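You operate a simulated robot arm through the tools that you are given. There is no shell and no other tool.

Carry out the task below with a simulated robot arm. There is one attempt and no reset: what you move stays moved.

## Task
Make room on the top of small steel table for the green collar marked lime. At the end: the purple collar marked berry from the top of small steel table is on the top of tall blue drawer unit; the green collar marked lime stands where the purple collar marked berry stood; the yellow pad with purple band is on the yellow square board; the white collar marked plain from the top of small steel table is on the top of tall blue drawer unit; whatever was shut is shut again. Leave all else as you found it, and nothing knocked over.
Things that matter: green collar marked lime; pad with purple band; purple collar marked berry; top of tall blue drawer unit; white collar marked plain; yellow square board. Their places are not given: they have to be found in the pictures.

Only the result counts: the job must be done as asked and must still hold three seconds after the hand-in. Knocking over, shifting, dropping, spilling or breaking anything else fails it.

## Robot
A 7-joint arm with a two-finger parallel gripper, fixed in place. Base frame: the origin is at the foot of the arm, x ahead of it, y to its left, z up; the work surface is at about z = 720. Units: mm, rad, N and s.
With the tool pointing down near the work surface it reaches from about 100 to 660 mm from the base axis. Its first joint turns from -1.152 to 1.152 rad. Payload 1.57 kg.
The tool frame sits at the grasp point between the pads (the TCP): z along the fingers, y along the line on which they close. The tips reach 30 mm beyond it. Largest opening 80 mm; finger width 17, thickness 12; the body of the gripper, 40 by 82 mm, starts 80 mm behind the TCP.
Orientation is that of the tool frame in the base frame, as a unit quaternion [x, y, z, w]. With the fingers straight down and closing along the base's y, the tool's x points along the base's -x, its y along +y and its z along -z.

## Interface
- The arm moves only by the tool servo_tool. Its argument "plan" is a list of rows, each a list of 7 numbers: the shift along the base's x, y, z in mm, then the turn, a rotation vector about the base's x, y, z in rad, then the opening in per cent of the stroke, from 0 (shut) to 100 (fully open). In form: [[x, y, z, rx, ry, rz, hand], ...]. A call has 1 to 20 rows; each row is the pose to reach, as a shift and turn from the pose commanded when the call began. Each row takes 0.2 s and may step no farther than 50 mm and 0.15 rad from the row before; otherwise, or with a gripper value out of range, the whole call is refused. Where a pose cannot be reached the arm comes as near as it can. A force on the tool above 40 N (or 10 N above the force at the start of the call, whichever is more), or a blocked arm, ends the call early, and 0.2 s more pass. Each finger travels about 72 mm/s and halts on what it meets, pressing with about 40 N; the grip force reading is that of the motor and also rises with nothing between the fingers. The clock runs only during rows and for 0.2 s after the last one: add rows that repeat a pose to give the fingers time. The reply holds the time, the measured pose of the TCP, the force on the tool along the base axes, the opening and the grip force, in the units named above and with some noise, with the torque about the TCP (base axes, N m) and any sound that the robot's microphone picked up.
- Cameras (640 x 400 px; columns grow to the right, rows downward): "scene" is fixed at [68.6, 444.2, 1424.5]; the picture's right is [-0.62, -0.79, 0.00], its down [-0.44, 0.34, -0.83] and it looks along [0.65, -0.51, -0.56] (base axes); focal length 292 px, centre (320, 200). "wrist" rides on the gripper at [72, -7, -122] in the tool frame; the picture's right is [0.09, 1.00, 0.00], its down [-0.84, 0.08, -0.54] and it looks along [-0.54, 0.05, 0.84] (tool axes); focal length 238 px, centre (320, 200).
- camera(camera): a new picture of that camera. No time passes.
- measure_at(camera, pixels): for up to 12 pixels [column, row] of the newest picture of that camera ("zoom" is the newest enlarged one), the place [x, y, z] in the base frame of the surface seen there, good to about 2 mm. No time passes.
- close_up(camera, box): a new picture of the part [left, top, right, bottom] of that camera's present view, enlarged. No time passes.
- hand_in(): hands the job in; it is judged then, once.

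Leave the gripper open and the arm clear of the work at the hand-in unless told otherwise.

The tools are called as name(argument=value, ...) on one line, values as JSON. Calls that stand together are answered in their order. servo_tool: Moves the arm, as the interface text tells. Its arguments: {"type":"object","properties":{"plan":{"type":"array","items":{"type":"array","items":{"type":"number"}}}},"required":["plan"]} The other tools are called the same way: camera (camera) takes a picture; measure_at (camera, pixels) gives the place of the surface under pixels of a picture; close_up (camera, box) takes an enlarged picture of a part of a camera's view; hand_in () hands the job in.

At the start:

```text
time_s: 0.0
tool_pos: [429.8, -201.4, 1148.6]
orientation: [0.0, 1.0, 0.0, 0.0]
force: [0.4, -0.5, 0.0]
moment: [0.01, 0.01, 0.01]
grip_width: 80.2
grip_force: 0.0
```

scene: 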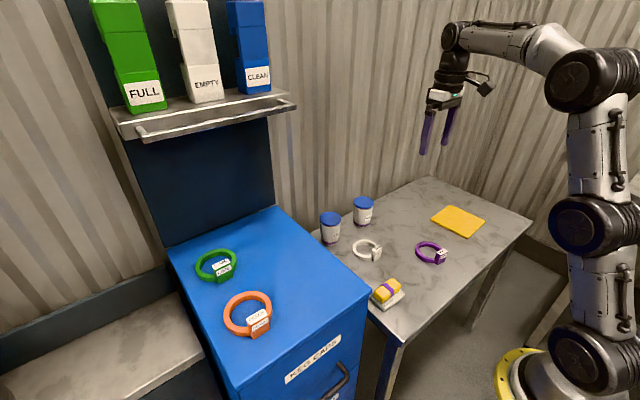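
wrist: 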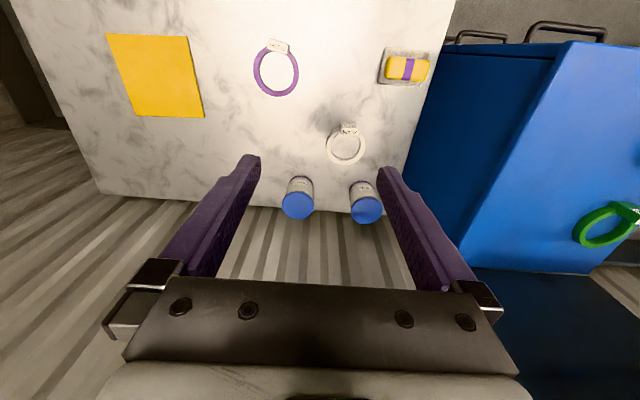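

I see a steel table with a purple collar (about 432,252 in the scene picture), a white collar (367,250), a pad on a dish (387,292), a yellow board (458,221) and two blue-lidded jars. The blue drawer unit holds a green and an orange collar. I'll enlarge these areas first.

close_up(camera="scene", box=[310, 180, 510, 320])

close_up(camera="scene", box=[160, 200, 380, 400])

close_up(camera="wrist", box=[230, 20, 450, 230])

```text
2.86 times, centred on (410, 250) of scene
```

zoom: 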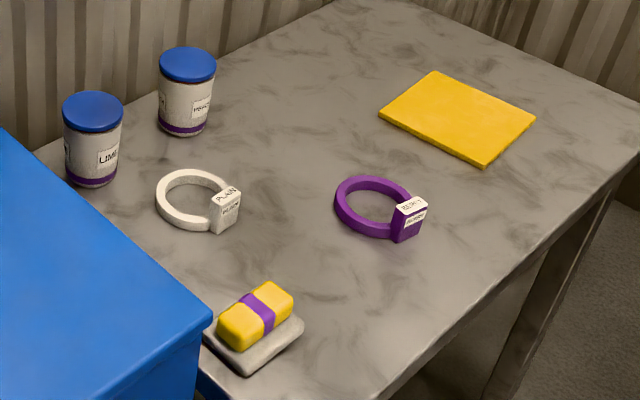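

```text
2.00 times, centred on (270, 300) of scene
```

zoom: 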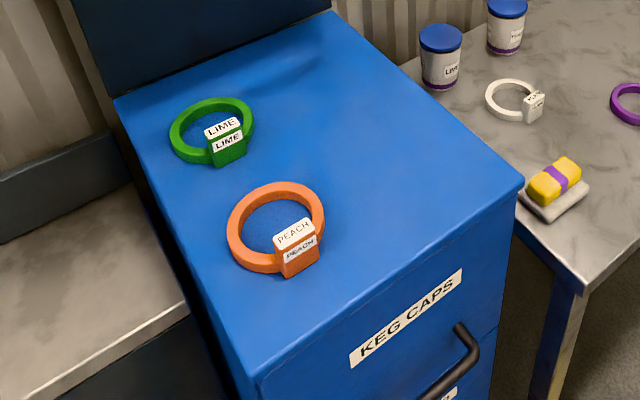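

```text
1.90 times, centred on (340, 125) of wrist
```

zoom: 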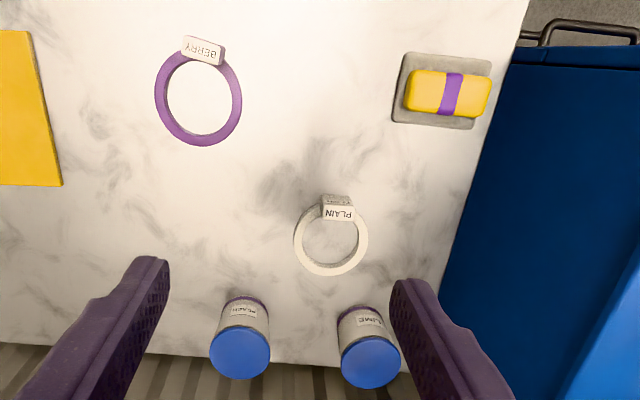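

The labels are clear: LIME (green) and PEACH (orange) are on the drawer unit, BERRY and PLAIN on the table. Next I'll measure the main points of the collars, pad, board and table in the scene view.

camera(camera="scene")

close_up(camera="scene", box=[400, 225, 470, 275])

```text
taken
```

scene: 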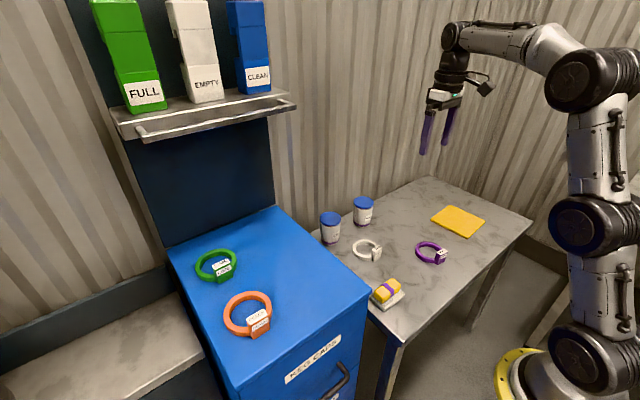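

```text
8.00 times, centred on (435, 250) of scene
```

zoom: 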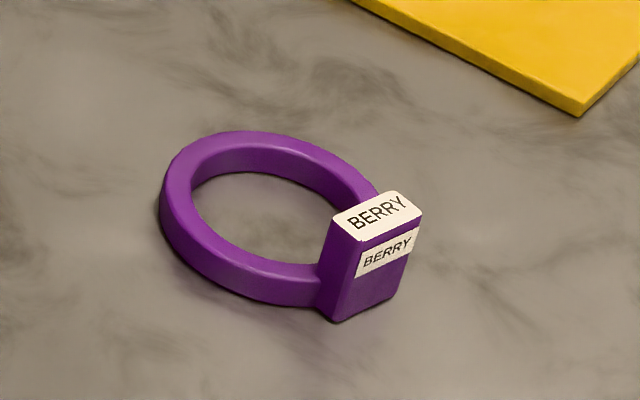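

The close-up shows the berry ring with its tag block standing higher than the ring. I'll measure points on the ring top and the tag.

measure_at(camera="zoom", pixels=[[179, 190], [240, 142], [330, 160], [370, 190], [195, 235], [250, 272], [305, 275], [375, 215], [345, 228], [410, 205], [385, 265], [260, 220]])

measure_at(camera="scene", pixels=[[453, 206], [485, 221], [468, 237], [432, 221], [459, 221], [330, 218], [363, 201], [386, 290], [500, 240], [390, 340], [320, 240], [430, 180]])

```text
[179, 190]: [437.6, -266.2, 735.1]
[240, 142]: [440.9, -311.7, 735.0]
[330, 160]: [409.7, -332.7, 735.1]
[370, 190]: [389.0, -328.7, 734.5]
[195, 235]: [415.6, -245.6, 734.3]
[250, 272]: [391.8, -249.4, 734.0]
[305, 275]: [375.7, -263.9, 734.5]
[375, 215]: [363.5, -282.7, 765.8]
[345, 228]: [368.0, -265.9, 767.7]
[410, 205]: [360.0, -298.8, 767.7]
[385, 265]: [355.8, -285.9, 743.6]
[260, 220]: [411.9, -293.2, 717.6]
```

```text
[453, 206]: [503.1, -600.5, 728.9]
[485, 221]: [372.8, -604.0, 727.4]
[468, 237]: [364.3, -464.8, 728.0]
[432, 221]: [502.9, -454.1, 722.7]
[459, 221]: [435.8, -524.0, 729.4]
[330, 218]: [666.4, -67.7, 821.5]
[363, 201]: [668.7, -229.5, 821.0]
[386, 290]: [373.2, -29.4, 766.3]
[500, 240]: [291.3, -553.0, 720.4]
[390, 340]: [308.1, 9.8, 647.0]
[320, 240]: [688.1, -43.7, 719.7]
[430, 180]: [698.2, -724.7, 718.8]
```

The berry ring centre is near (405,-289), ring top at z≈735, tag top at z≈767, and the table at z≈719. Now I'll look closely at the plain collar, the pad, the lime and peach collars, and the top of the drawer unit.

close_up(camera="scene", box=[340, 225, 410, 275])

measure_at(camera="zoom", pixels=[[102, 140], [150, 98], [215, 110], [245, 130], [120, 185], [170, 210], [215, 205], [285, 130], [255, 145], [310, 140], [290, 190], [180, 150]])

measure_at(camera="scene", pixels=[[172, 258], [275, 212], [365, 294], [240, 380], [300, 300], [200, 330], [270, 240], [310, 260], [222, 263], [259, 316], [240, 110], [130, 130]])

```text
8.00 times, centred on (375, 250) of scene
```

zoom: 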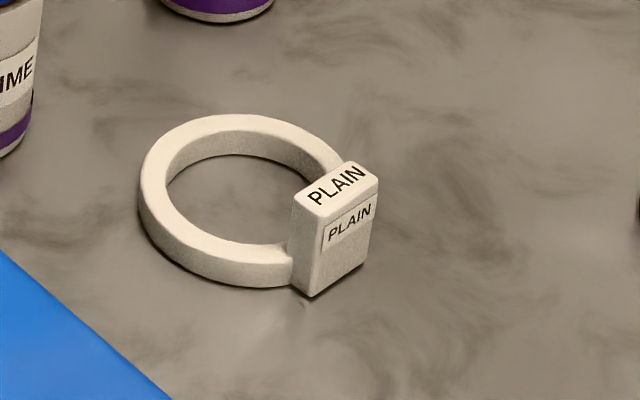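

```text
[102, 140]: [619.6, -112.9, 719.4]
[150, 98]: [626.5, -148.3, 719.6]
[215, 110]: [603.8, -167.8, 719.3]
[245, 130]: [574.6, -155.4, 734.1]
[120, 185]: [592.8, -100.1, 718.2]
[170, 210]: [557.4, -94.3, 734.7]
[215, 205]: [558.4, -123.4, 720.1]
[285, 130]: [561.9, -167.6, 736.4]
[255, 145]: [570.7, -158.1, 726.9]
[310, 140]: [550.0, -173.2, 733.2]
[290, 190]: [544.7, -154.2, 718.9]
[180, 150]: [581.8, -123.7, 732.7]
```

```text
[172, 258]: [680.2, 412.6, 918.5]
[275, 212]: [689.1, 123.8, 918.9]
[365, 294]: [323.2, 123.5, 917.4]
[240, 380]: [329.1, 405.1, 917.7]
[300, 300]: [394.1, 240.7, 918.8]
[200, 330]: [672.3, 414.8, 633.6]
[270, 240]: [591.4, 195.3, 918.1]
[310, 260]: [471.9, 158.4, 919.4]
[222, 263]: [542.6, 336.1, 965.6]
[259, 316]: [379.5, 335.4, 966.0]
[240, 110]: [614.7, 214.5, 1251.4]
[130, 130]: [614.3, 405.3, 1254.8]
```

The drawer top spans x≈323..690 and y≈124..413 at z≈918. I guessed the zoom pixels for the plain collar before seeing the close-up. Now that I can see it, I'll measure properly.

measure_at(camera="zoom", pixels=[[152, 180], [180, 140], [240, 122], [310, 145], [165, 225], [210, 255], [265, 255], [337, 185], [312, 207], [365, 175], [335, 250], [240, 200]])

close_up(camera="scene", box=[352, 265, 422, 315])

```text
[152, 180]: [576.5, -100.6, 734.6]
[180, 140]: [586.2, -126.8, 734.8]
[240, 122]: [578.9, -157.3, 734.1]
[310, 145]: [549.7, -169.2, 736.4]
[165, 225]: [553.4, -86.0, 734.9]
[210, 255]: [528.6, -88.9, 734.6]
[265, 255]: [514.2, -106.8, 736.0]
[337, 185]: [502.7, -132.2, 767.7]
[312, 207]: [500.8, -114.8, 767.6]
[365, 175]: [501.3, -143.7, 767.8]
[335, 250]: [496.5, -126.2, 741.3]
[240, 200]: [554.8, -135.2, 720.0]
```

```text
8.00 times, centred on (387, 290) of scene
```

zoom: 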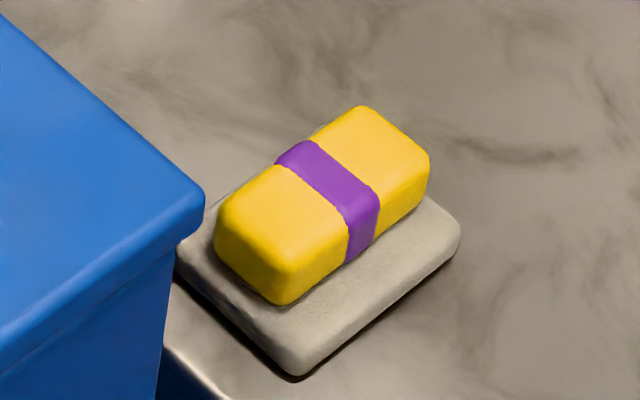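

The plain ring is centred near (545,-129), with its tag at about (502,-130). Now I'll measure the pad on its grey rest.

measure_at(camera="zoom", pixels=[[320, 190], [228, 210], [285, 260], [365, 112], [422, 155], [350, 160], [260, 210], [320, 270], [400, 200], [450, 225], [295, 355], [185, 255]])

close_up(camera="scene", box=[180, 235, 264, 295])

```text
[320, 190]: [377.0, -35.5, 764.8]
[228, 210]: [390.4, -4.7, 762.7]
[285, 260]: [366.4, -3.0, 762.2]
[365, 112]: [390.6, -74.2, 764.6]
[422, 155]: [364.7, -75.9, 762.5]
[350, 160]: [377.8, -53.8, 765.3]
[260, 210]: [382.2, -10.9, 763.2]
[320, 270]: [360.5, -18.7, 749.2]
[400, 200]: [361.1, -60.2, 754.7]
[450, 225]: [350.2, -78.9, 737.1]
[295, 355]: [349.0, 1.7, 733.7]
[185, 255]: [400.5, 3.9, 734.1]
```

```text
6.67 times, centred on (222, 265) of scene
```

zoom: 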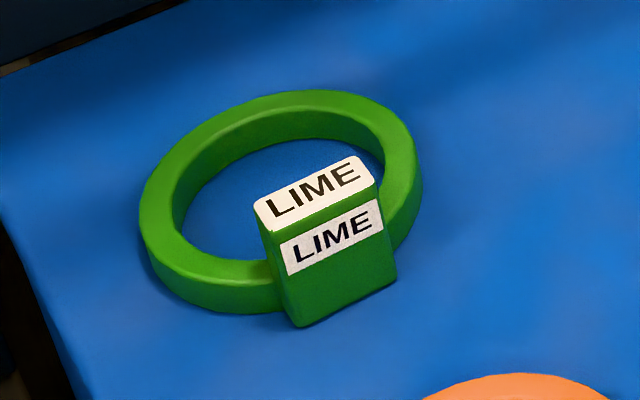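

The pad spans roughly x 361..395 and y -78..0, top at z≈765, on a rest whose top is z≈736. Now I'll measure the lime collar.

measure_at(camera="zoom", pixels=[[160, 210], [220, 125], [310, 98], [400, 150], [170, 250], [240, 275], [390, 200], [315, 190], [275, 220], [365, 175], [335, 280], [240, 200]])

close_up(camera="scene", box=[205, 280, 289, 340])

```text
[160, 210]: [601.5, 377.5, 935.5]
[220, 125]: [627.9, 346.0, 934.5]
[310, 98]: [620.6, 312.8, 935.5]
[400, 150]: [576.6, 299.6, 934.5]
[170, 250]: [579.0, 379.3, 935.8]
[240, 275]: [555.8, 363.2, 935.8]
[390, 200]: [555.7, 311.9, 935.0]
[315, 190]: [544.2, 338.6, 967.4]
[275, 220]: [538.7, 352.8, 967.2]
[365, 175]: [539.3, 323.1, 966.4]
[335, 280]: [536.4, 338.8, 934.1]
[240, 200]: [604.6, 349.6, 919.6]
```

```text
6.67 times, centred on (247, 310) of scene
```

zoom: 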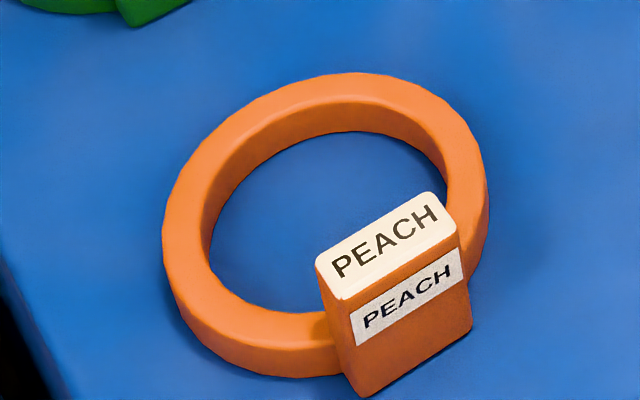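

The lime ring is centred near (588,340) with its tag at about (540,338). Next I'll measure peach, the shelf's front rail (from about (140,137) to (293,103)) and the bottles, because the wrist needs clearance there.

measure_at(camera="zoom", pixels=[[180, 230], [240, 115], [340, 82], [450, 140], [200, 295], [290, 345], [385, 240], [330, 265], [435, 215], [400, 350], [300, 200], [470, 200]])

measure_at(camera="scene", pixels=[[141, 134], [293, 102], [215, 120], [118, 112], [285, 92], [200, 105], [150, 105], [210, 95], [260, 85], [255, 10], [118, 10], [220, 160]])

close_up(camera="scene", box=[90, 60, 310, 200])

```text
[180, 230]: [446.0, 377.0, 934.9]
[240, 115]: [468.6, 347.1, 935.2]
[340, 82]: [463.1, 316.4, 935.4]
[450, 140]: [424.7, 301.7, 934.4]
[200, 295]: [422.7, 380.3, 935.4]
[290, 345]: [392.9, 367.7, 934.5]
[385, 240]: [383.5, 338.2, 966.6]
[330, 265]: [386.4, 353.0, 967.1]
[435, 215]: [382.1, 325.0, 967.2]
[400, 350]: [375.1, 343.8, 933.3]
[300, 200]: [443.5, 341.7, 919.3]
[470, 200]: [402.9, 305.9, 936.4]
```

```text
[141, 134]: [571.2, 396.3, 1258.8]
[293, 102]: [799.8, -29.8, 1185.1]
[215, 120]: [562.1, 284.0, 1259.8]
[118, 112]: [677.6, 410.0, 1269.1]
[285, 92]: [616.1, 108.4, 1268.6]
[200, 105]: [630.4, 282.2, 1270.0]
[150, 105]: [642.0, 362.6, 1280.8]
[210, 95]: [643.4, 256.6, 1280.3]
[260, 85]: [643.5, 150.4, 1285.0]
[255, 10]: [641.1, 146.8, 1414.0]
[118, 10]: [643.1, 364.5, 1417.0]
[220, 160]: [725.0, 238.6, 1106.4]
```

```text
2.86 times, centred on (200, 130) of scene
```

zoom: 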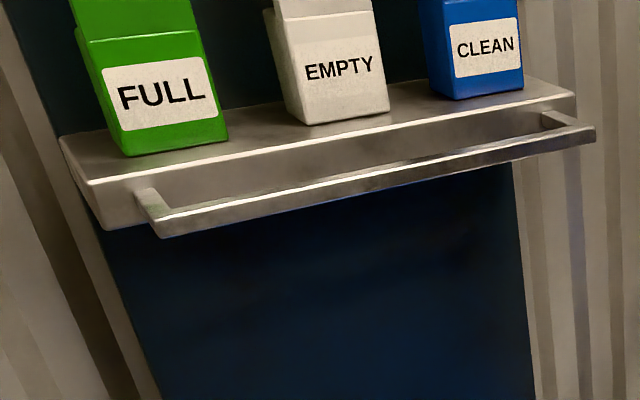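

The shelf has a front rail at x≈562–575, z≈1250–1260, running over y≈108–400. That is nearly above the lime tag (x≈540), so a straight-down wrist could hit it. I'll measure the arm's own wrist geometry at about (430–470, 20–110).

close_up(camera="scene", box=[400, 10, 560, 160])

measure_at(camera="scene", pixels=[[424, 150], [447, 143], [440, 100], [462, 100], [452, 78], [467, 62], [440, 68], [455, 35], [485, 88], [500, 40], [550, 45], [580, 80]])

```text
2.67 times, centred on (480, 85) of scene
```

zoom: 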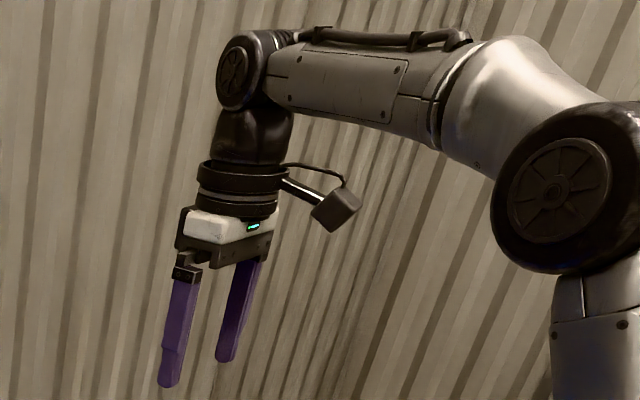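

```text
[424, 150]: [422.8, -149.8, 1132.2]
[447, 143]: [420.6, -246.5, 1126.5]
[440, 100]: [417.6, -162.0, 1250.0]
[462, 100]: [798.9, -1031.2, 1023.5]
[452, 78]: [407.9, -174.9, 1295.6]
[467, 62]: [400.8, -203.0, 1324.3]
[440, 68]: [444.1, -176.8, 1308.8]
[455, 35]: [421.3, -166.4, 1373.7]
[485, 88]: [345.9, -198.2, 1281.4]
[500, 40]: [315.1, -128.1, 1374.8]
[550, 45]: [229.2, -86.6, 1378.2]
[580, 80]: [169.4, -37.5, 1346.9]
```

In the arm's present straight-down pose, the wrist joint sits about 225 mm above the TCP. For the lime collar I'll lean the tool back (tilt about y) so the wrist stays clear of the rail. First I'll refine the tag poses from the wrist camera's overhead view, with close-ups of berry (about 276,70) and plain (346,145).

camera(camera="wrist")

close_up(camera="wrist", box=[244, 33, 308, 73])

```text
taken
```

wrist: 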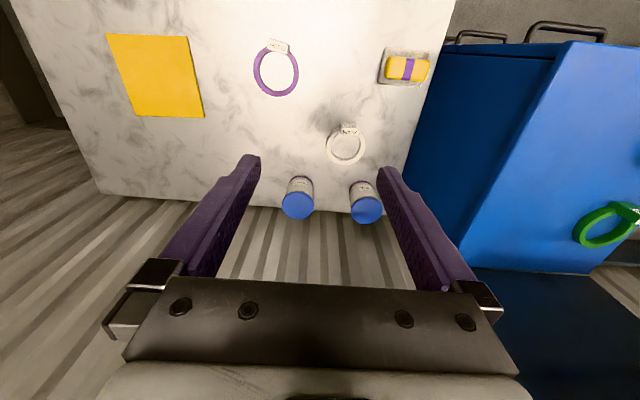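

```text
10.00 times, centred on (276, 53) of wrist
```

zoom: 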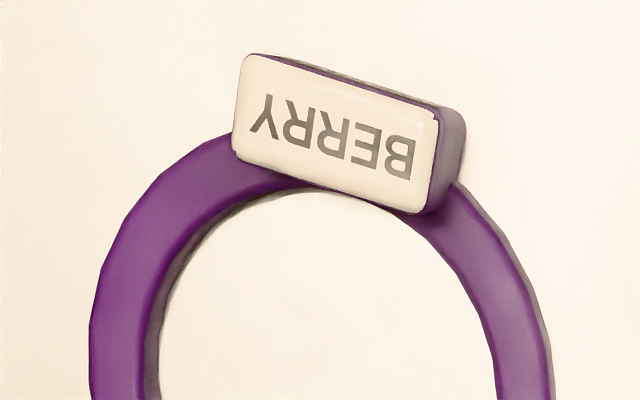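

The berry tag's top face is very clear. I'll measure its corners at (252,62), (434,120), (424,205), (240,150), plus its centre and edges.

measure_at(camera="zoom", pixels=[[252, 64], [434, 122], [422, 204], [240, 148], [337, 135], [342, 92], [331, 180], [243, 105], [428, 163], [452, 160], [125, 300], [510, 330]])

close_up(camera="wrist", box=[314, 115, 378, 155])

```text
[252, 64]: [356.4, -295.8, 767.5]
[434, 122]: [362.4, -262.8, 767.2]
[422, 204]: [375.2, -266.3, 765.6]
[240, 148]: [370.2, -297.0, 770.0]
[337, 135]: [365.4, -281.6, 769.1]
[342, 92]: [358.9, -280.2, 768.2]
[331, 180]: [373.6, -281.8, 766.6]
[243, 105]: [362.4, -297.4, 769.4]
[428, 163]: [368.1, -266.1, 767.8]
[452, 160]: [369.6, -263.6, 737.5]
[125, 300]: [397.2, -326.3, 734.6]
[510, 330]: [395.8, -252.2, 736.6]
```

```text
10.00 times, centred on (346, 135) of wrist
```

zoom: 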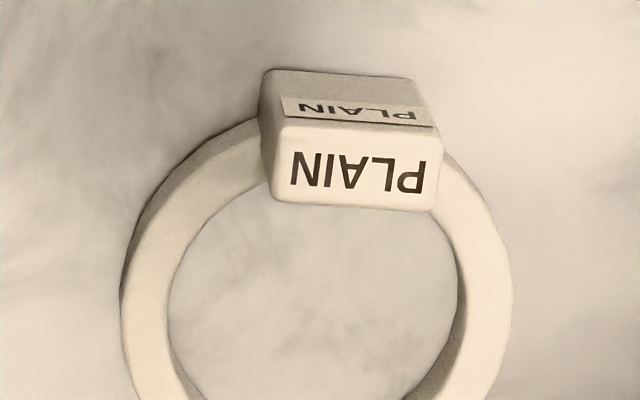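

Berry tag: centre ≈(365.5,-281), about 34×16 mm, turned ≈-10° about z. Now the plain tag's top face corners in this zoom.

measure_at(camera="zoom", pixels=[[286, 130], [432, 136], [430, 202], [280, 196], [357, 165], [359, 130], [355, 200], [280, 160], [434, 168], [145, 280], [490, 270], [350, 90]])

close_up(camera="wrist", box=[370, 40, 450, 90])

```text
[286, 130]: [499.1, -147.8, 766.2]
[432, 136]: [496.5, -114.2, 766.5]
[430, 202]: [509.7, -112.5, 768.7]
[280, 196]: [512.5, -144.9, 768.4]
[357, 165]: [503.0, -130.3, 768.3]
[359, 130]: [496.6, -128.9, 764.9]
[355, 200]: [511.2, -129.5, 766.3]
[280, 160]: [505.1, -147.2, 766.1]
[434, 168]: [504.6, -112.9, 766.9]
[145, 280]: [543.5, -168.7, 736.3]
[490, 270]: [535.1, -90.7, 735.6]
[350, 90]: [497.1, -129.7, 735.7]
```

```text
8.00 times, centred on (410, 65) of wrist
```

zoom: 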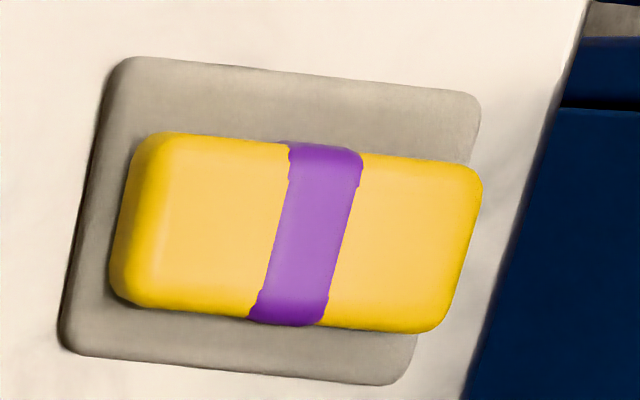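

Plain tag: centre ≈(504,-130), turned ≈+4.5°. Now the pad's edges in this zoom.

measure_at(camera="zoom", pixels=[[150, 145], [460, 175], [430, 320], [130, 290], [305, 232], [220, 150], [200, 300], [400, 170], [380, 322], [120, 220], [460, 250], [110, 80]])

measure_at(camera="wrist", pixels=[[108, 36], [188, 38], [203, 116], [138, 115], [158, 76], [612, 207], [607, 225], [590, 260], [520, 60], [300, 205], [366, 210], [385, 80]])

```text
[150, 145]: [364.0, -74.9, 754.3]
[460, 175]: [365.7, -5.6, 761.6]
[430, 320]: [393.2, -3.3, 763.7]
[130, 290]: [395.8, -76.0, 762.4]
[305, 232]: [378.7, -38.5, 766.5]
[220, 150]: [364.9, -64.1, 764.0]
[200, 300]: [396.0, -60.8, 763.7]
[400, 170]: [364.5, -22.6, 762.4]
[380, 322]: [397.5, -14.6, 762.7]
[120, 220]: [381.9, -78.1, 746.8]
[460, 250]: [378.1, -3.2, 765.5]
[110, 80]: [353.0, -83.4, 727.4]
```

```text
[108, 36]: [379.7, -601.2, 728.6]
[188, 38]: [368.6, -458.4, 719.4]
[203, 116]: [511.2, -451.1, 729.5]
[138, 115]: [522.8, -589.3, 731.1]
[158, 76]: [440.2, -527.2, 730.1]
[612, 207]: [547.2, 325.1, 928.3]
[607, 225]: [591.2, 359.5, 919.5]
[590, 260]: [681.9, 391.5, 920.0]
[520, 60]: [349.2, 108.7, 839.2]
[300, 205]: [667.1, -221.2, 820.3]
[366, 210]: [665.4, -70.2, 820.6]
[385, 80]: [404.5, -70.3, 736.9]
```

Measurements now: pad centre ≈(379.5,-39), 34 mm wide along x; board centre ≈(437,-530), top z≈729.

Plan:
1. Berry to the drawer top.
2. Plain to the drawer top.
3. Lime to berry's old spot.
4. Pad onto the board.

I start by moving above the berry tag at (365.5,-281) and turning -0.175 rad, stopping at z≈810.

servo_tool(plan=[[-8, -10, -42, 0, 0, -0.022, 100], [-16, -20, -84, 0, 0, -0.044, 100], [-24, -30, -126, 0, 0, -0.066, 100], [-32, -40, -168, 0, 0, -0.088, 100], [-40, -50, -210, 0, 0, -0.11, 100], [-48, -60, -252, 0, 0, -0.132, 100], [-56, -70, -294, 0, 0, -0.154, 100], [-64.3, -79.6, -338.6, 0, 0, -0.175, 100], [-64.3, -79.6, -338.6, 0, 0, -0.175, 100]])

camera(camera="wrist")

camera(camera="scene")

```text
time_s: 2.0
tool_pos: [364.8, -279.0, 809.1]
orientation: [0.087, 0.996, 0.0, 0.001]
force: [0.1, -0.2, 0.6]
moment: [-0.01, -0.01, 0.03]
grip_width: 80.1
grip_force: 0.1
```

```text
taken
```

wrist: 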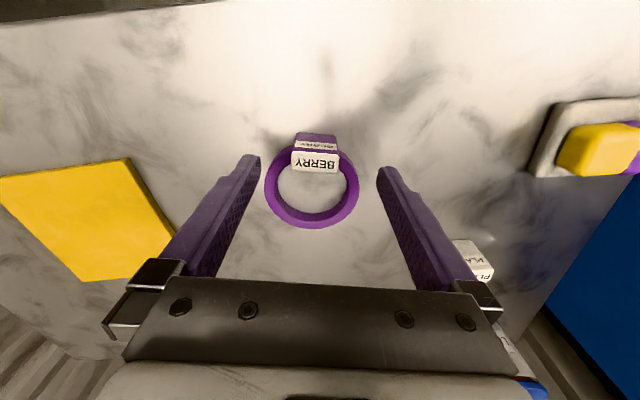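

```text
taken
```

scene: 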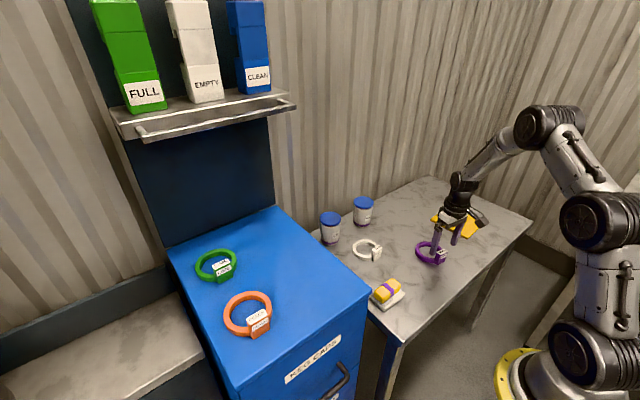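

The tool is above berry and the tag (about 316,160) sits centred between the fingers. I'll check its position from this closer view.

close_up(camera="wrist", box=[256, 120, 376, 235])

measure_at(camera="wrist", pixels=[[293, 151], [340, 152], [337, 171], [293, 170], [315, 161], [315, 140], [270, 185], [352, 185], [312, 222]])

```text
3.48 times, centred on (316, 178) of wrist
```

zoom: 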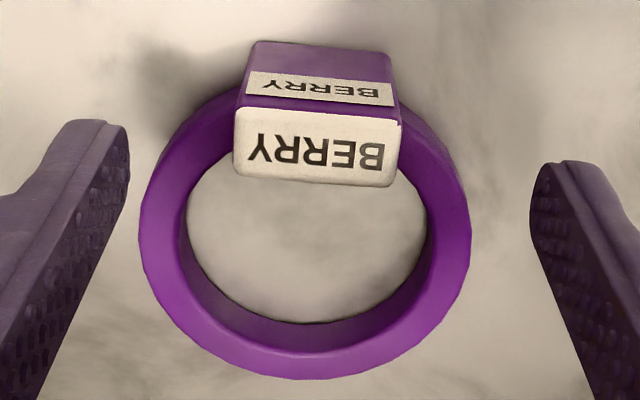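

```text
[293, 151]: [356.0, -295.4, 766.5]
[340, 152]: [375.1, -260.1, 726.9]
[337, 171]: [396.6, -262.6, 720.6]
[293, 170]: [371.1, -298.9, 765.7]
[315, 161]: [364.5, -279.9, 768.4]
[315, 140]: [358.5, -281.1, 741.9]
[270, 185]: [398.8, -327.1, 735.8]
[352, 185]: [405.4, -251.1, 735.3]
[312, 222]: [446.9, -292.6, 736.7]
```

The readings agree: tag centre ≈(365.3,-280.8). I descend 40 mm so the tips stop just above the ring top (735), then close on the tag.

servo_tool(plan=[[0.3, -0.8, -20, 0, 0, 0, 100], [0.3, -0.8, -39, 0, 0, 0, 100], [0.3, -0.8, -39, 0, 0, 0, 100]])

close_up(camera="scene", box=[395, 180, 495, 280])

camera(camera="wrist")

```text
time_s: 2.8
tool_pos: [366.5, -280.6, 771.1]
orientation: [0.087, 0.996, 0.001, 0.0]
force: [-0.4, 0.0, -0.3]
moment: [0.0, -0.03, -0.01]
grip_width: 80.0
grip_force: 0.1
```

```text
4.00 times, centred on (445, 230) of scene
```

zoom: 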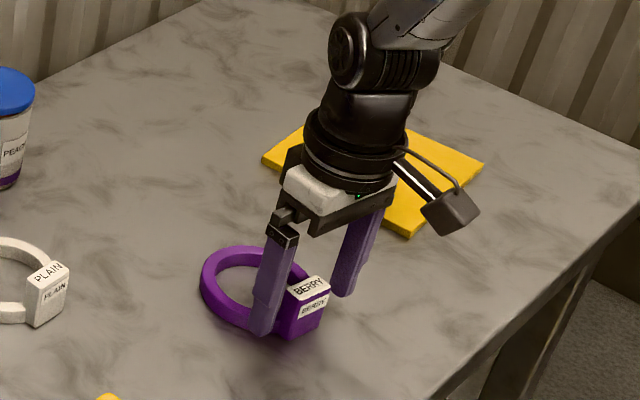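

```text
taken
```

wrist: 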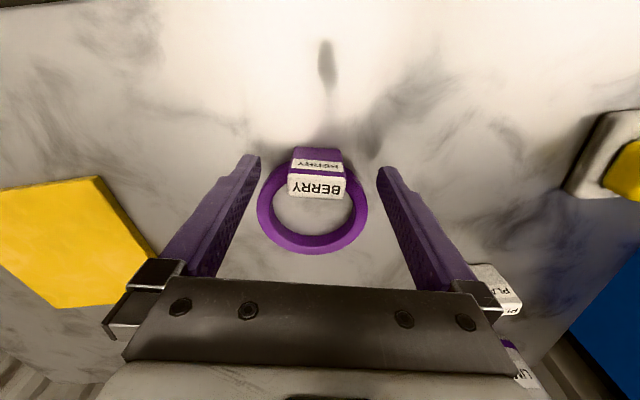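

All looks right. I lower 2 mm more and close the fingers, giving them several rows of time.

servo_tool(plan=[[0, 0, -2, 0, 0, 0, 100], [0, 0, -2, 0, 0, 0, 0], [0, 0, -2, 0, 0, 0, 0], [0, 0, -2, 0, 0, 0, 0], [0, 0, -2, 0, 0, 0, 0], [0, 0, -2, 0, 0, 0, 0]])

camera(camera="wrist")

```text
time_s: 4.2
tool_pos: [366.7, -281.7, 768.9]
orientation: [0.087, 0.996, 0.0, 0.0]
force: [-0.6, 0.4, -1.1]
moment: [0.0, 0.0, -0.04]
grip_width: 35.1
grip_force: 39.7
```

```text
taken
```

wrist: 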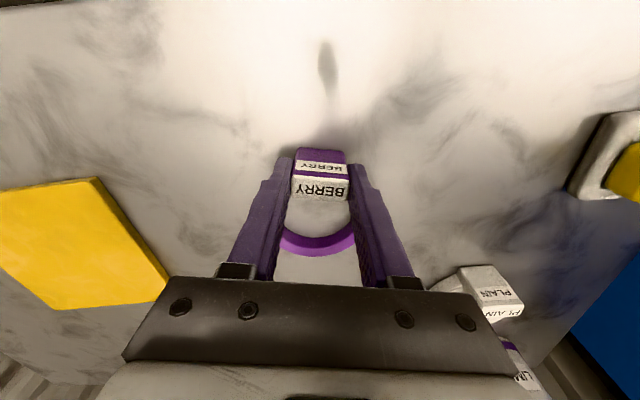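

The grip holds at 35.1 mm. I'll lift slowly by 40 mm and check that the collar comes level.

servo_tool(plan=[[0, 0, 5, 0, 0, 0, 0], [0, 0, 15, 0, 0, 0, 0], [0, 0, 28, 0, 0, 0, 0], [0, 0, 40, 0, 0, 0, 0], [0, 0, 40, 0, 0, 0, 0]])

close_up(camera="scene", box=[395, 180, 495, 280])

camera(camera="wrist")

```text
time_s: 5.4
tool_pos: [367.0, -282.3, 808.5]
orientation: [0.087, 0.996, 0.0, 0.0]
force: [0.4, 0.0, -1.7]
moment: [0.03, 0.03, -0.01]
grip_width: 35.4
grip_force: 40.3
```

```text
4.00 times, centred on (445, 230) of scene
```

zoom: 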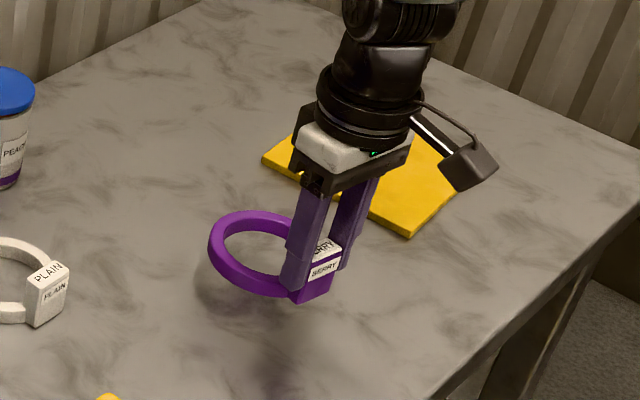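

```text
taken
```

wrist: 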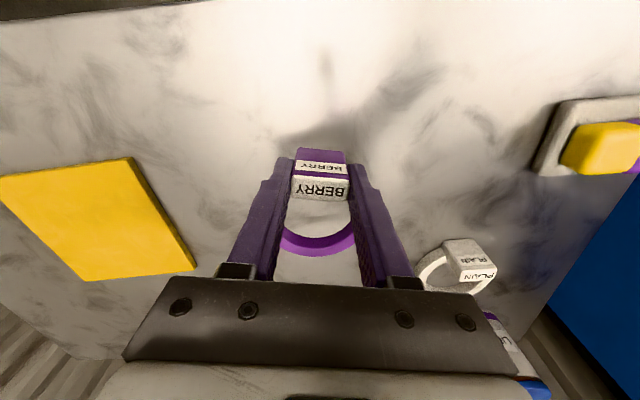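

The collar is held level. Next I lift to z≈1029, then carry it to above a free spot on the drawer top, with the tag at (480,205). That keeps the wrist clear of the rail at x≥562. I turn back to yaw 0 on the way.

servo_tool(plan=[[0, 0, 44, 0, 0, 0, 0], [0, 0, 88, 0, 0, 0, 0], [0, 0, 132, 0, 0, 0, 0], [0, 0, 176, 0, 0, 0, 0], [0, 0, 220, 0, 0, 0, 0], [9.5, 40.6, 220, 0, 0, 0.015, 0], [19, 81.1, 220, 0, 0, 0.029, 0], [28.5, 121.7, 220, 0, 0, 0.044, 0], [38.1, 162.3, 220, 0, 0, 0.058, 0], [47.6, 202.8, 220, 0, 0, 0.073, 0], [57.1, 243.4, 220, 0, 0, 0.087, 0], [66.6, 284, 220, 0, 0, 0.102, 0], [76.1, 324.5, 220, 0, 0, 0.117, 0], [85.7, 365.1, 220, 0, 0, 0.131, 0], [95.2, 405.7, 220, 0, 0, 0.146, 0], [104.7, 446.2, 220, 0, 0, 0.16, 0], [114.2, 486.8, 220, 0, 0, 0.175, 0], [114.2, 486.8, 220, 0, 0, 0.175, 0]])

camera(camera="scene")

camera(camera="wrist")

```text
time_s: 9.2
tool_pos: [477.8, 205.5, 1030.3]
orientation: [0.0, 1.0, -0.001, 0.0]
force: [0.5, 0.4, -0.6]
moment: [0.01, 0.01, -0.04]
grip_width: 34.9
grip_force: 40.0
```

```text
taken
```

scene: 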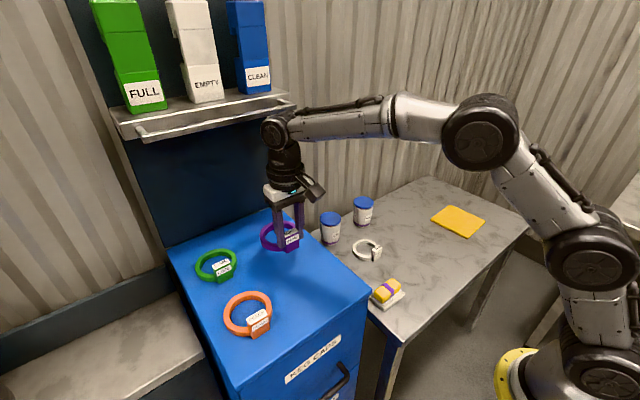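

```text
taken
```

wrist: 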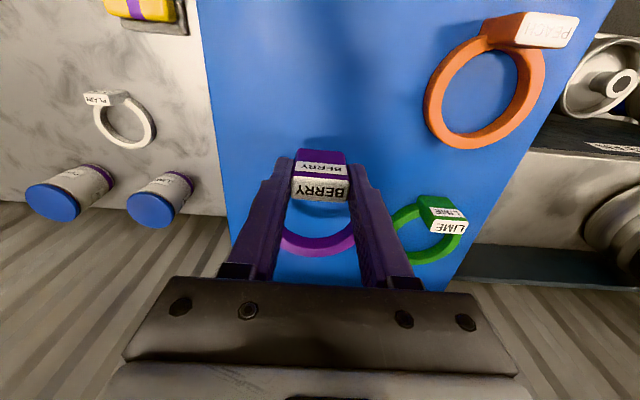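

Berry is over a free area of the drawer top. I lower it toward TCP z≈969, slowly at the end.

servo_tool(plan=[[0, 0, -25, 0, 0, 0, 0], [0, 0, -48, 0, 0, 0, 0], [0, 0, -54, 0, 0, 0, 0], [0, 0, -58, 0, 0, 0, 0], [0, 0, -58, 0, 0, 0, 0]])

close_up(camera="scene", box=[240, 180, 340, 280])

```text
time_s: 10.4
tool_pos: [480.7, 204.9, 971.0]
orientation: [0.0, 1.0, -0.001, -0.001]
force: [-0.1, -0.8, -0.9]
moment: [0.0, 0.05, -0.01]
grip_width: 35.0
grip_force: 40.3
```

```text
4.00 times, centred on (290, 230) of scene
```

zoom: 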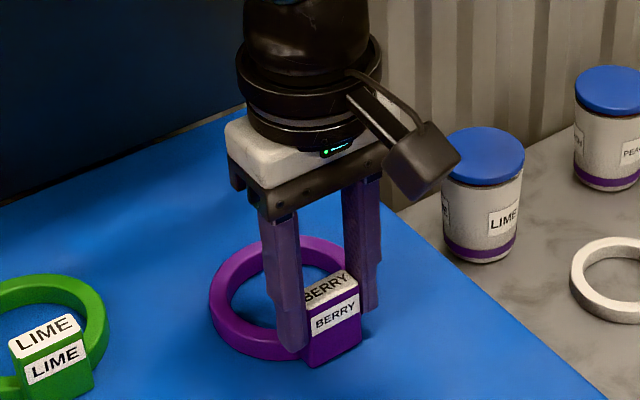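

No contact yet, about 2 mm above the top. I creep down in 1 mm steps.

servo_tool(plan=[[0, 0, -1, 0, 0, 0, 0], [0, 0, -2, 0, 0, 0, 0], [0, 0, -3, 0, 0, 0, 0], [0, 0, -3, 0, 0, 0, 0]])

```text
time_s: 11.4
tool_pos: [481.6, 206.4, 969.0]
orientation: [0.0, 1.0, 0.001, 0.001]
force: [0.1, 1.0, 3.4]
moment: [-0.05, -0.03, -0.02]
grip_width: 35.1
grip_force: 39.6
```

There is light contact (3.4 N upward), so the collar is resting. I open the fingers, then rise straight up.

servo_tool(plan=[[0, 0, 0, 0, 0, 0, 50], [0, 0, 0, 0, 0, 0, 75], [0, 0, 0, 0, 0, 0, 90], [0, 0, 0, 0, 0, 0, 90], [0, 0, 10, 0, 0, 0, 90], [0, 0, 30, 0, 0, 0, 90], [0, 0, 60, 0, 0, 0, 90], [0, 0, 60, 0, 0, 0, 90]])

camera(camera="wrist")

camera(camera="scene")

```text
time_s: 13.2
tool_pos: [479.2, 205.4, 1030.0]
orientation: [0.0, 1.0, -0.001, -0.001]
force: [0.5, -0.6, 0.3]
moment: [0.02, 0.01, -0.01]
grip_width: 72.1
grip_force: 0.0
```

```text
taken
```

wrist: 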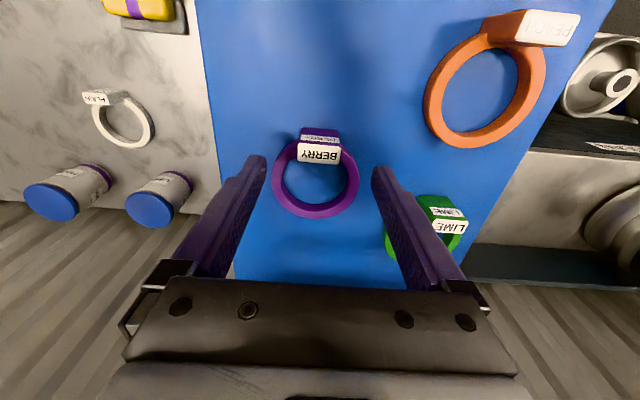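

```text
taken
```

scene: 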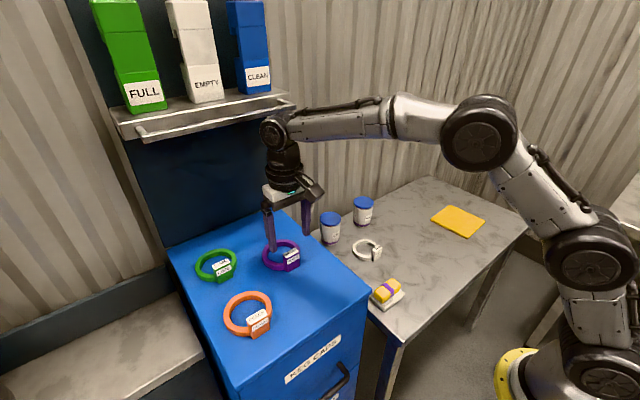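

Berry stands on the drawer top. Next I go to above the plain tag at (504,-130) and turn +0.08 rad: crossing at this height first, then descending to z≈808.

servo_tool(plan=[[3, -42, 0, 0, 0, 0.01, 100], [6, -84, 0, 0, 0, 0.02, 100], [9, -126, 0, 0, 0, 0.03, 100], [12, -168, 0, 0, 0, 0.04, 100], [15, -210, 0, 0, 0, 0.05, 100], [18, -252, 0, 0, 0, 0.06, 100], [21, -294, 0, 0, 0, 0.07, 100], [24, -335, 0, 0, 0, 0.08, 100], [24, -335, -44, 0, 0, 0.08, 100], [24, -335, -88, 0, 0, 0.08, 100], [24, -335, -132, 0, 0, 0.08, 100], [24, -335, -176, 0, 0, 0.08, 100], [24, -335, -220, 0, 0, 0.08, 100], [24, -335, -220, 0, 0, 0.08, 100]])

camera(camera="wrist")

close_up(camera="wrist", box=[256, 120, 376, 235])

```text
time_s: 16.2
tool_pos: [504.0, -129.1, 806.5]
orientation: [-0.041, 0.999, 0.0, 0.001]
force: [0.7, -0.4, 0.2]
moment: [-0.01, 0.01, 0.03]
grip_width: 80.0
grip_force: 0.1
```

```text
taken
```

wrist: 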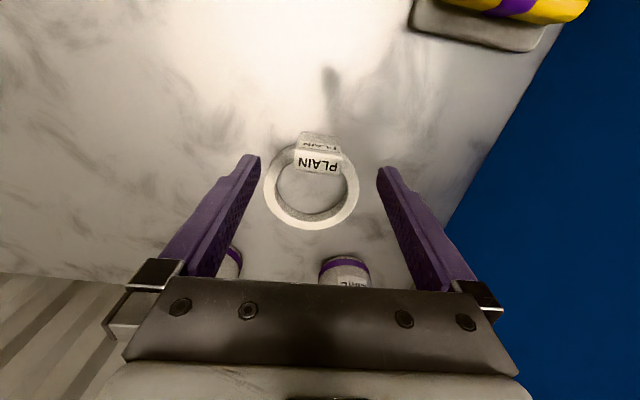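

```text
3.48 times, centred on (316, 178) of wrist
```

zoom: 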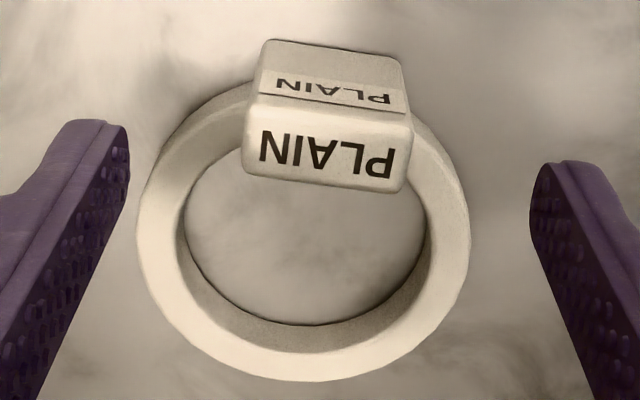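

The tag's edge looks slightly turned relative to the fingers. I'll measure its corners in this zoom to refine the turn.

measure_at(camera="zoom", pixels=[[256, 102], [404, 118], [398, 186], [248, 168], [325, 145], [330, 110], [320, 178], [248, 135], [402, 155], [150, 240], [455, 240], [300, 365]])

```text
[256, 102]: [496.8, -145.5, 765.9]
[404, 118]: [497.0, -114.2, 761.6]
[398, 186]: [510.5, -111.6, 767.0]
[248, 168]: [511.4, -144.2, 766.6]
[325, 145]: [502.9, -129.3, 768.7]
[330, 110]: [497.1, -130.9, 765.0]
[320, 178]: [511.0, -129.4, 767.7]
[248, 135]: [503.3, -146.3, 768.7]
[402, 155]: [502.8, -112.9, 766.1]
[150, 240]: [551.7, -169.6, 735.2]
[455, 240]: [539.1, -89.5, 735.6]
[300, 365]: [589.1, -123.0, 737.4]
```

The tag is really at about +0.5–1° with its centre at ≈(504,-129.4). I turn back -0.065 rad while descending 39 mm to z≈769.

servo_tool(plan=[[0, 0.5, -10, 0, 0, -0.04, 100], [0, 0.5, -26, 0, 0, -0.065, 100], [0, 0.5, -39, 0, 0, -0.065, 100], [0, 0.5, -39, 0, 0, -0.065, 100]])

camera(camera="wrist")

close_up(camera="scene", box=[320, 180, 420, 280])

```text
time_s: 17.2
tool_pos: [505.6, -128.0, 769.4]
orientation: [-0.008, 1.0, 0.0, 0.0]
force: [0.0, 0.6, -0.5]
moment: [0.01, 0.01, -0.04]
grip_width: 80.0
grip_force: 0.1
```

```text
taken
```

wrist: 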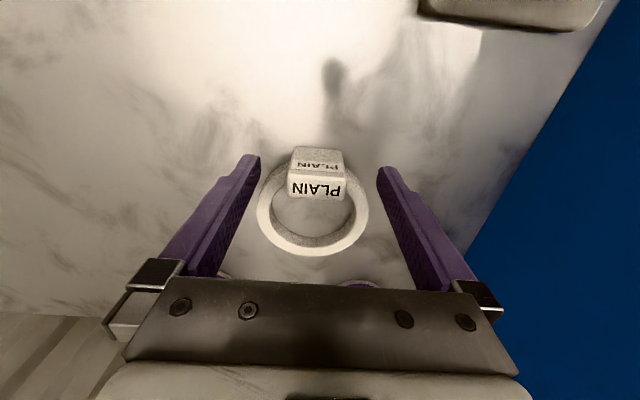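

```text
4.00 times, centred on (370, 230) of scene
```

zoom: 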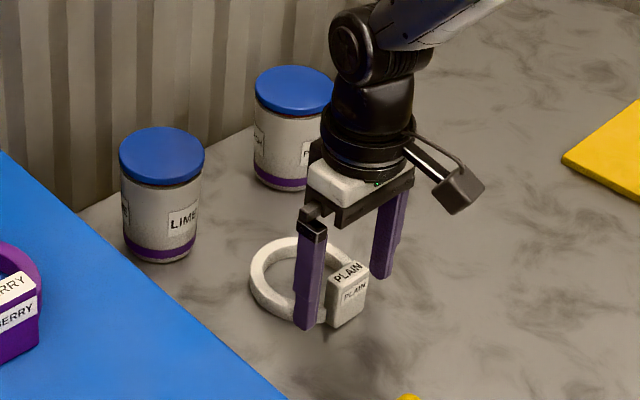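

The fingers straddle the plain tag squarely. I close on it and lift a little.

servo_tool(plan=[[0, 0, 0, 0, 0, 0, 0], [0, 0, 0, 0, 0, 0, 0], [0, 0, 0, 0, 0, 0, 0], [0, 0, 0, 0, 0, 0, 0], [0, 0, 0, 0, 0, 0, 0], [0, 0, 5, 0, 0, 0, 0], [0, 0, 15, 0, 0, 0, 0], [0, 0, 28, 0, 0, 0, 0], [0, 0, 40, 0, 0, 0, 0], [0, 0, 40, 0, 0, 0, 0]])

camera(camera="wrist")

close_up(camera="scene", box=[320, 180, 420, 280])

```text
time_s: 19.4
tool_pos: [505.2, -127.8, 809.5]
orientation: [-0.008, 1.0, 0.0, 0.001]
force: [-0.2, 0.3, -1.7]
moment: [-0.01, 0.01, -0.01]
grip_width: 35.2
grip_force: 39.6
```

```text
taken
```

wrist: 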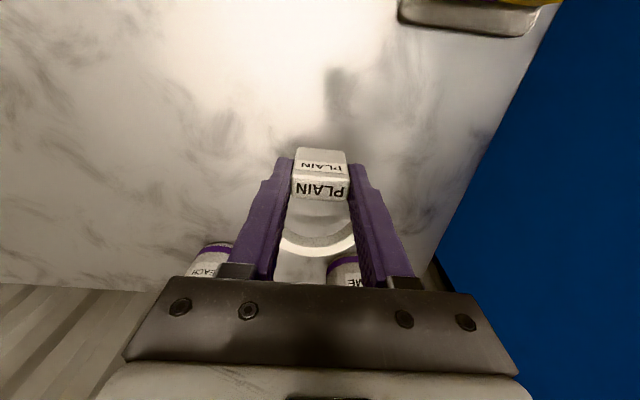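

```text
4.00 times, centred on (370, 230) of scene
```

zoom: 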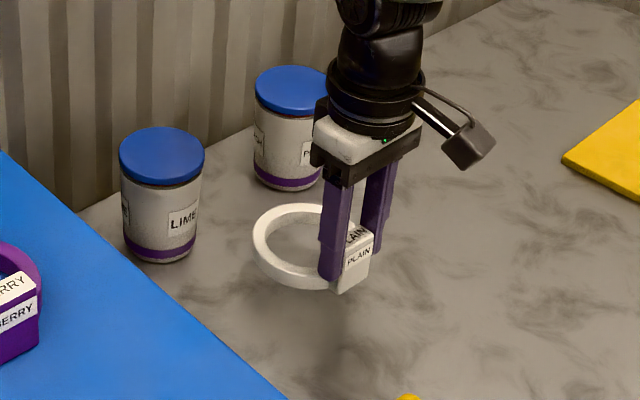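

Plain is up and level. I rise to z≈1029 while moving back to x=362, then cross to y=205, clear in front of berry.

servo_tool(plan=[[-10, 0, 36.7, 0, 0, 0, 0], [-30, 0, 73.4, 0, 0, 0, 0], [-58, 0, 110, 0, 0, 0, 0], [-86, 0, 146.7, 0, 0, 0, 0], [-114, 0, 183.4, 0, 0, 0, 0], [-142, 0, 220, 0, 0, -0.015, 0], [-142, 42, 220, 0, 0, -0.015, 0], [-142, 84, 220, 0, 0, -0.015, 0], [-142, 126, 220, 0, 0, -0.015, 0], [-142, 168, 220, 0, 0, -0.015, 0], [-142, 210, 220, 0, 0, -0.015, 0], [-142, 252, 220, 0, 0, -0.015, 0], [-142, 294, 220, 0, 0, -0.015, 0], [-142, 334.5, 220, 0, 0, -0.015, 0], [-142, 334.5, 220, 0, 0, -0.015, 0]])

camera(camera="wrist")

camera(camera="scene")

```text
time_s: 22.6
tool_pos: [362.3, 204.9, 1028.6]
orientation: [0.0, 1.0, -0.001, 0.0]
force: [-0.3, 0.0, -0.8]
moment: [-0.01, 0.07, -0.01]
grip_width: 35.1
grip_force: 39.7
```

```text
taken
```

wrist: 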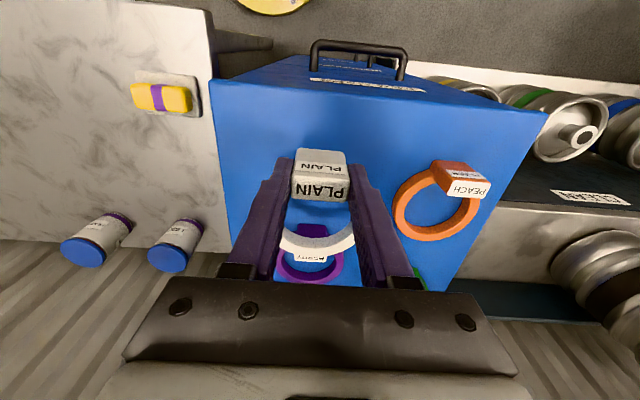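

```text
taken
```

scene: 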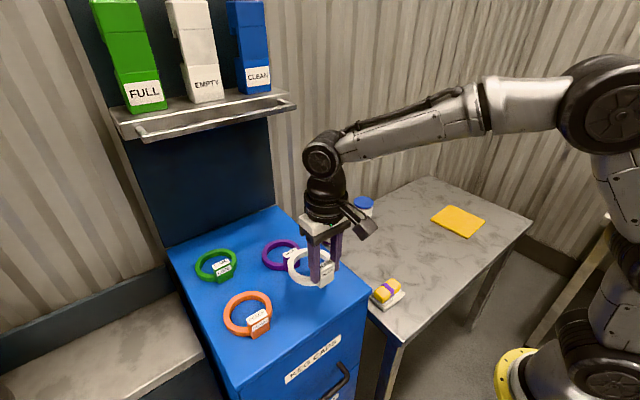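

Plain hangs over the front part of the top, about 19 mm short of berry in x. I'll lower it and creep the last few millimetres.

servo_tool(plan=[[0, 0, -25, 0, 0, 0, 0], [0, 0, -48, 0, 0, 0, 0], [0, 0, -55, 0, 0, 0, 0], [0, 0, -58, 0, 0, 0, 0], [0, 0, -59, 0, 0, 0, 0], [0, 0, -60, 0, 0, 0, 0], [0, 0, -61, 0, 0, 0, 0], [0, 0, -61, 0, 0, 0, 0]])

close_up(camera="scene", box=[250, 200, 370, 320])

```text
time_s: 24.4
tool_pos: [362.2, 205.1, 969.2]
orientation: [0.0, 1.0, 0.001, 0.001]
force: [-3.0, -1.8, 10.0]
moment: [-0.15, 0.13, -0.03]
grip_width: 35.2
grip_force: 40.0
```

```text
3.33 times, centred on (310, 260) of scene
```

zoom: 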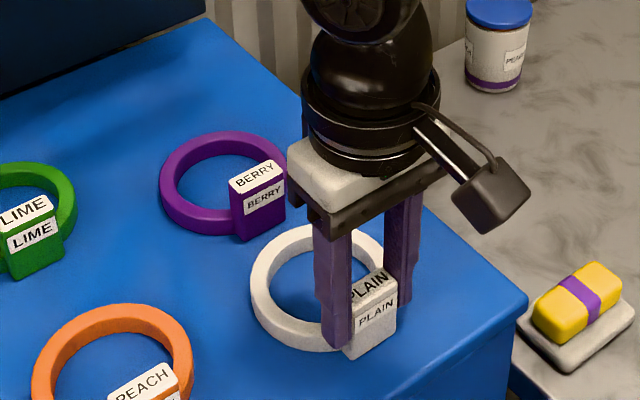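

Contact is firm (10 N) and the collar is down. I ease up 1 mm, open, and rise.

servo_tool(plan=[[0, 0, 0.7, 0, 0, 0, 0], [0, 0, 0.7, 0, 0, 0, 50], [0, 0, 0.7, 0, 0, 0, 75], [0, 0, 0.7, 0, 0, 0, 90], [0, 0, 0.7, 0, 0, 0, 90], [0, 0, 10, 0, 0, 0, 90], [0, 0, 30, 0, 0, 0, 90], [0, 0, 60, 0, 0, 0, 90], [0, 0, 60, 0, 0, 0, 90]])

camera(camera="wrist")

camera(camera="scene")

```text
time_s: 26.4
tool_pos: [361.6, 205.7, 1027.5]
orientation: [0.0, 1.0, 0.0, 0.0]
force: [-0.3, -0.9, 0.0]
moment: [0.0, 0.01, 0.0]
grip_width: 72.1
grip_force: 0.1
```

```text
taken
```

wrist: 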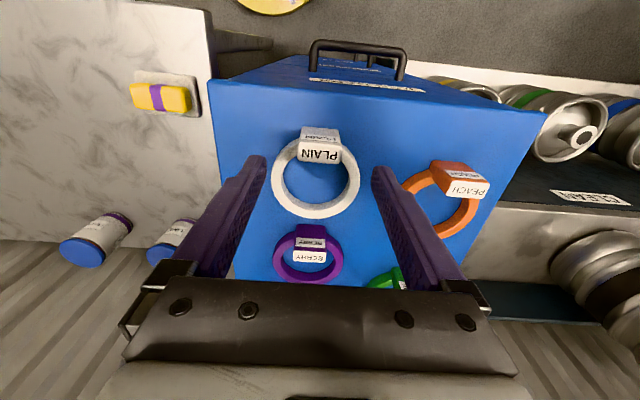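

```text
taken
```

scene: 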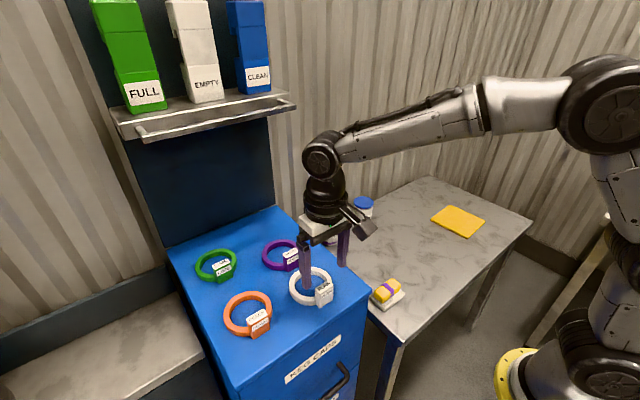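

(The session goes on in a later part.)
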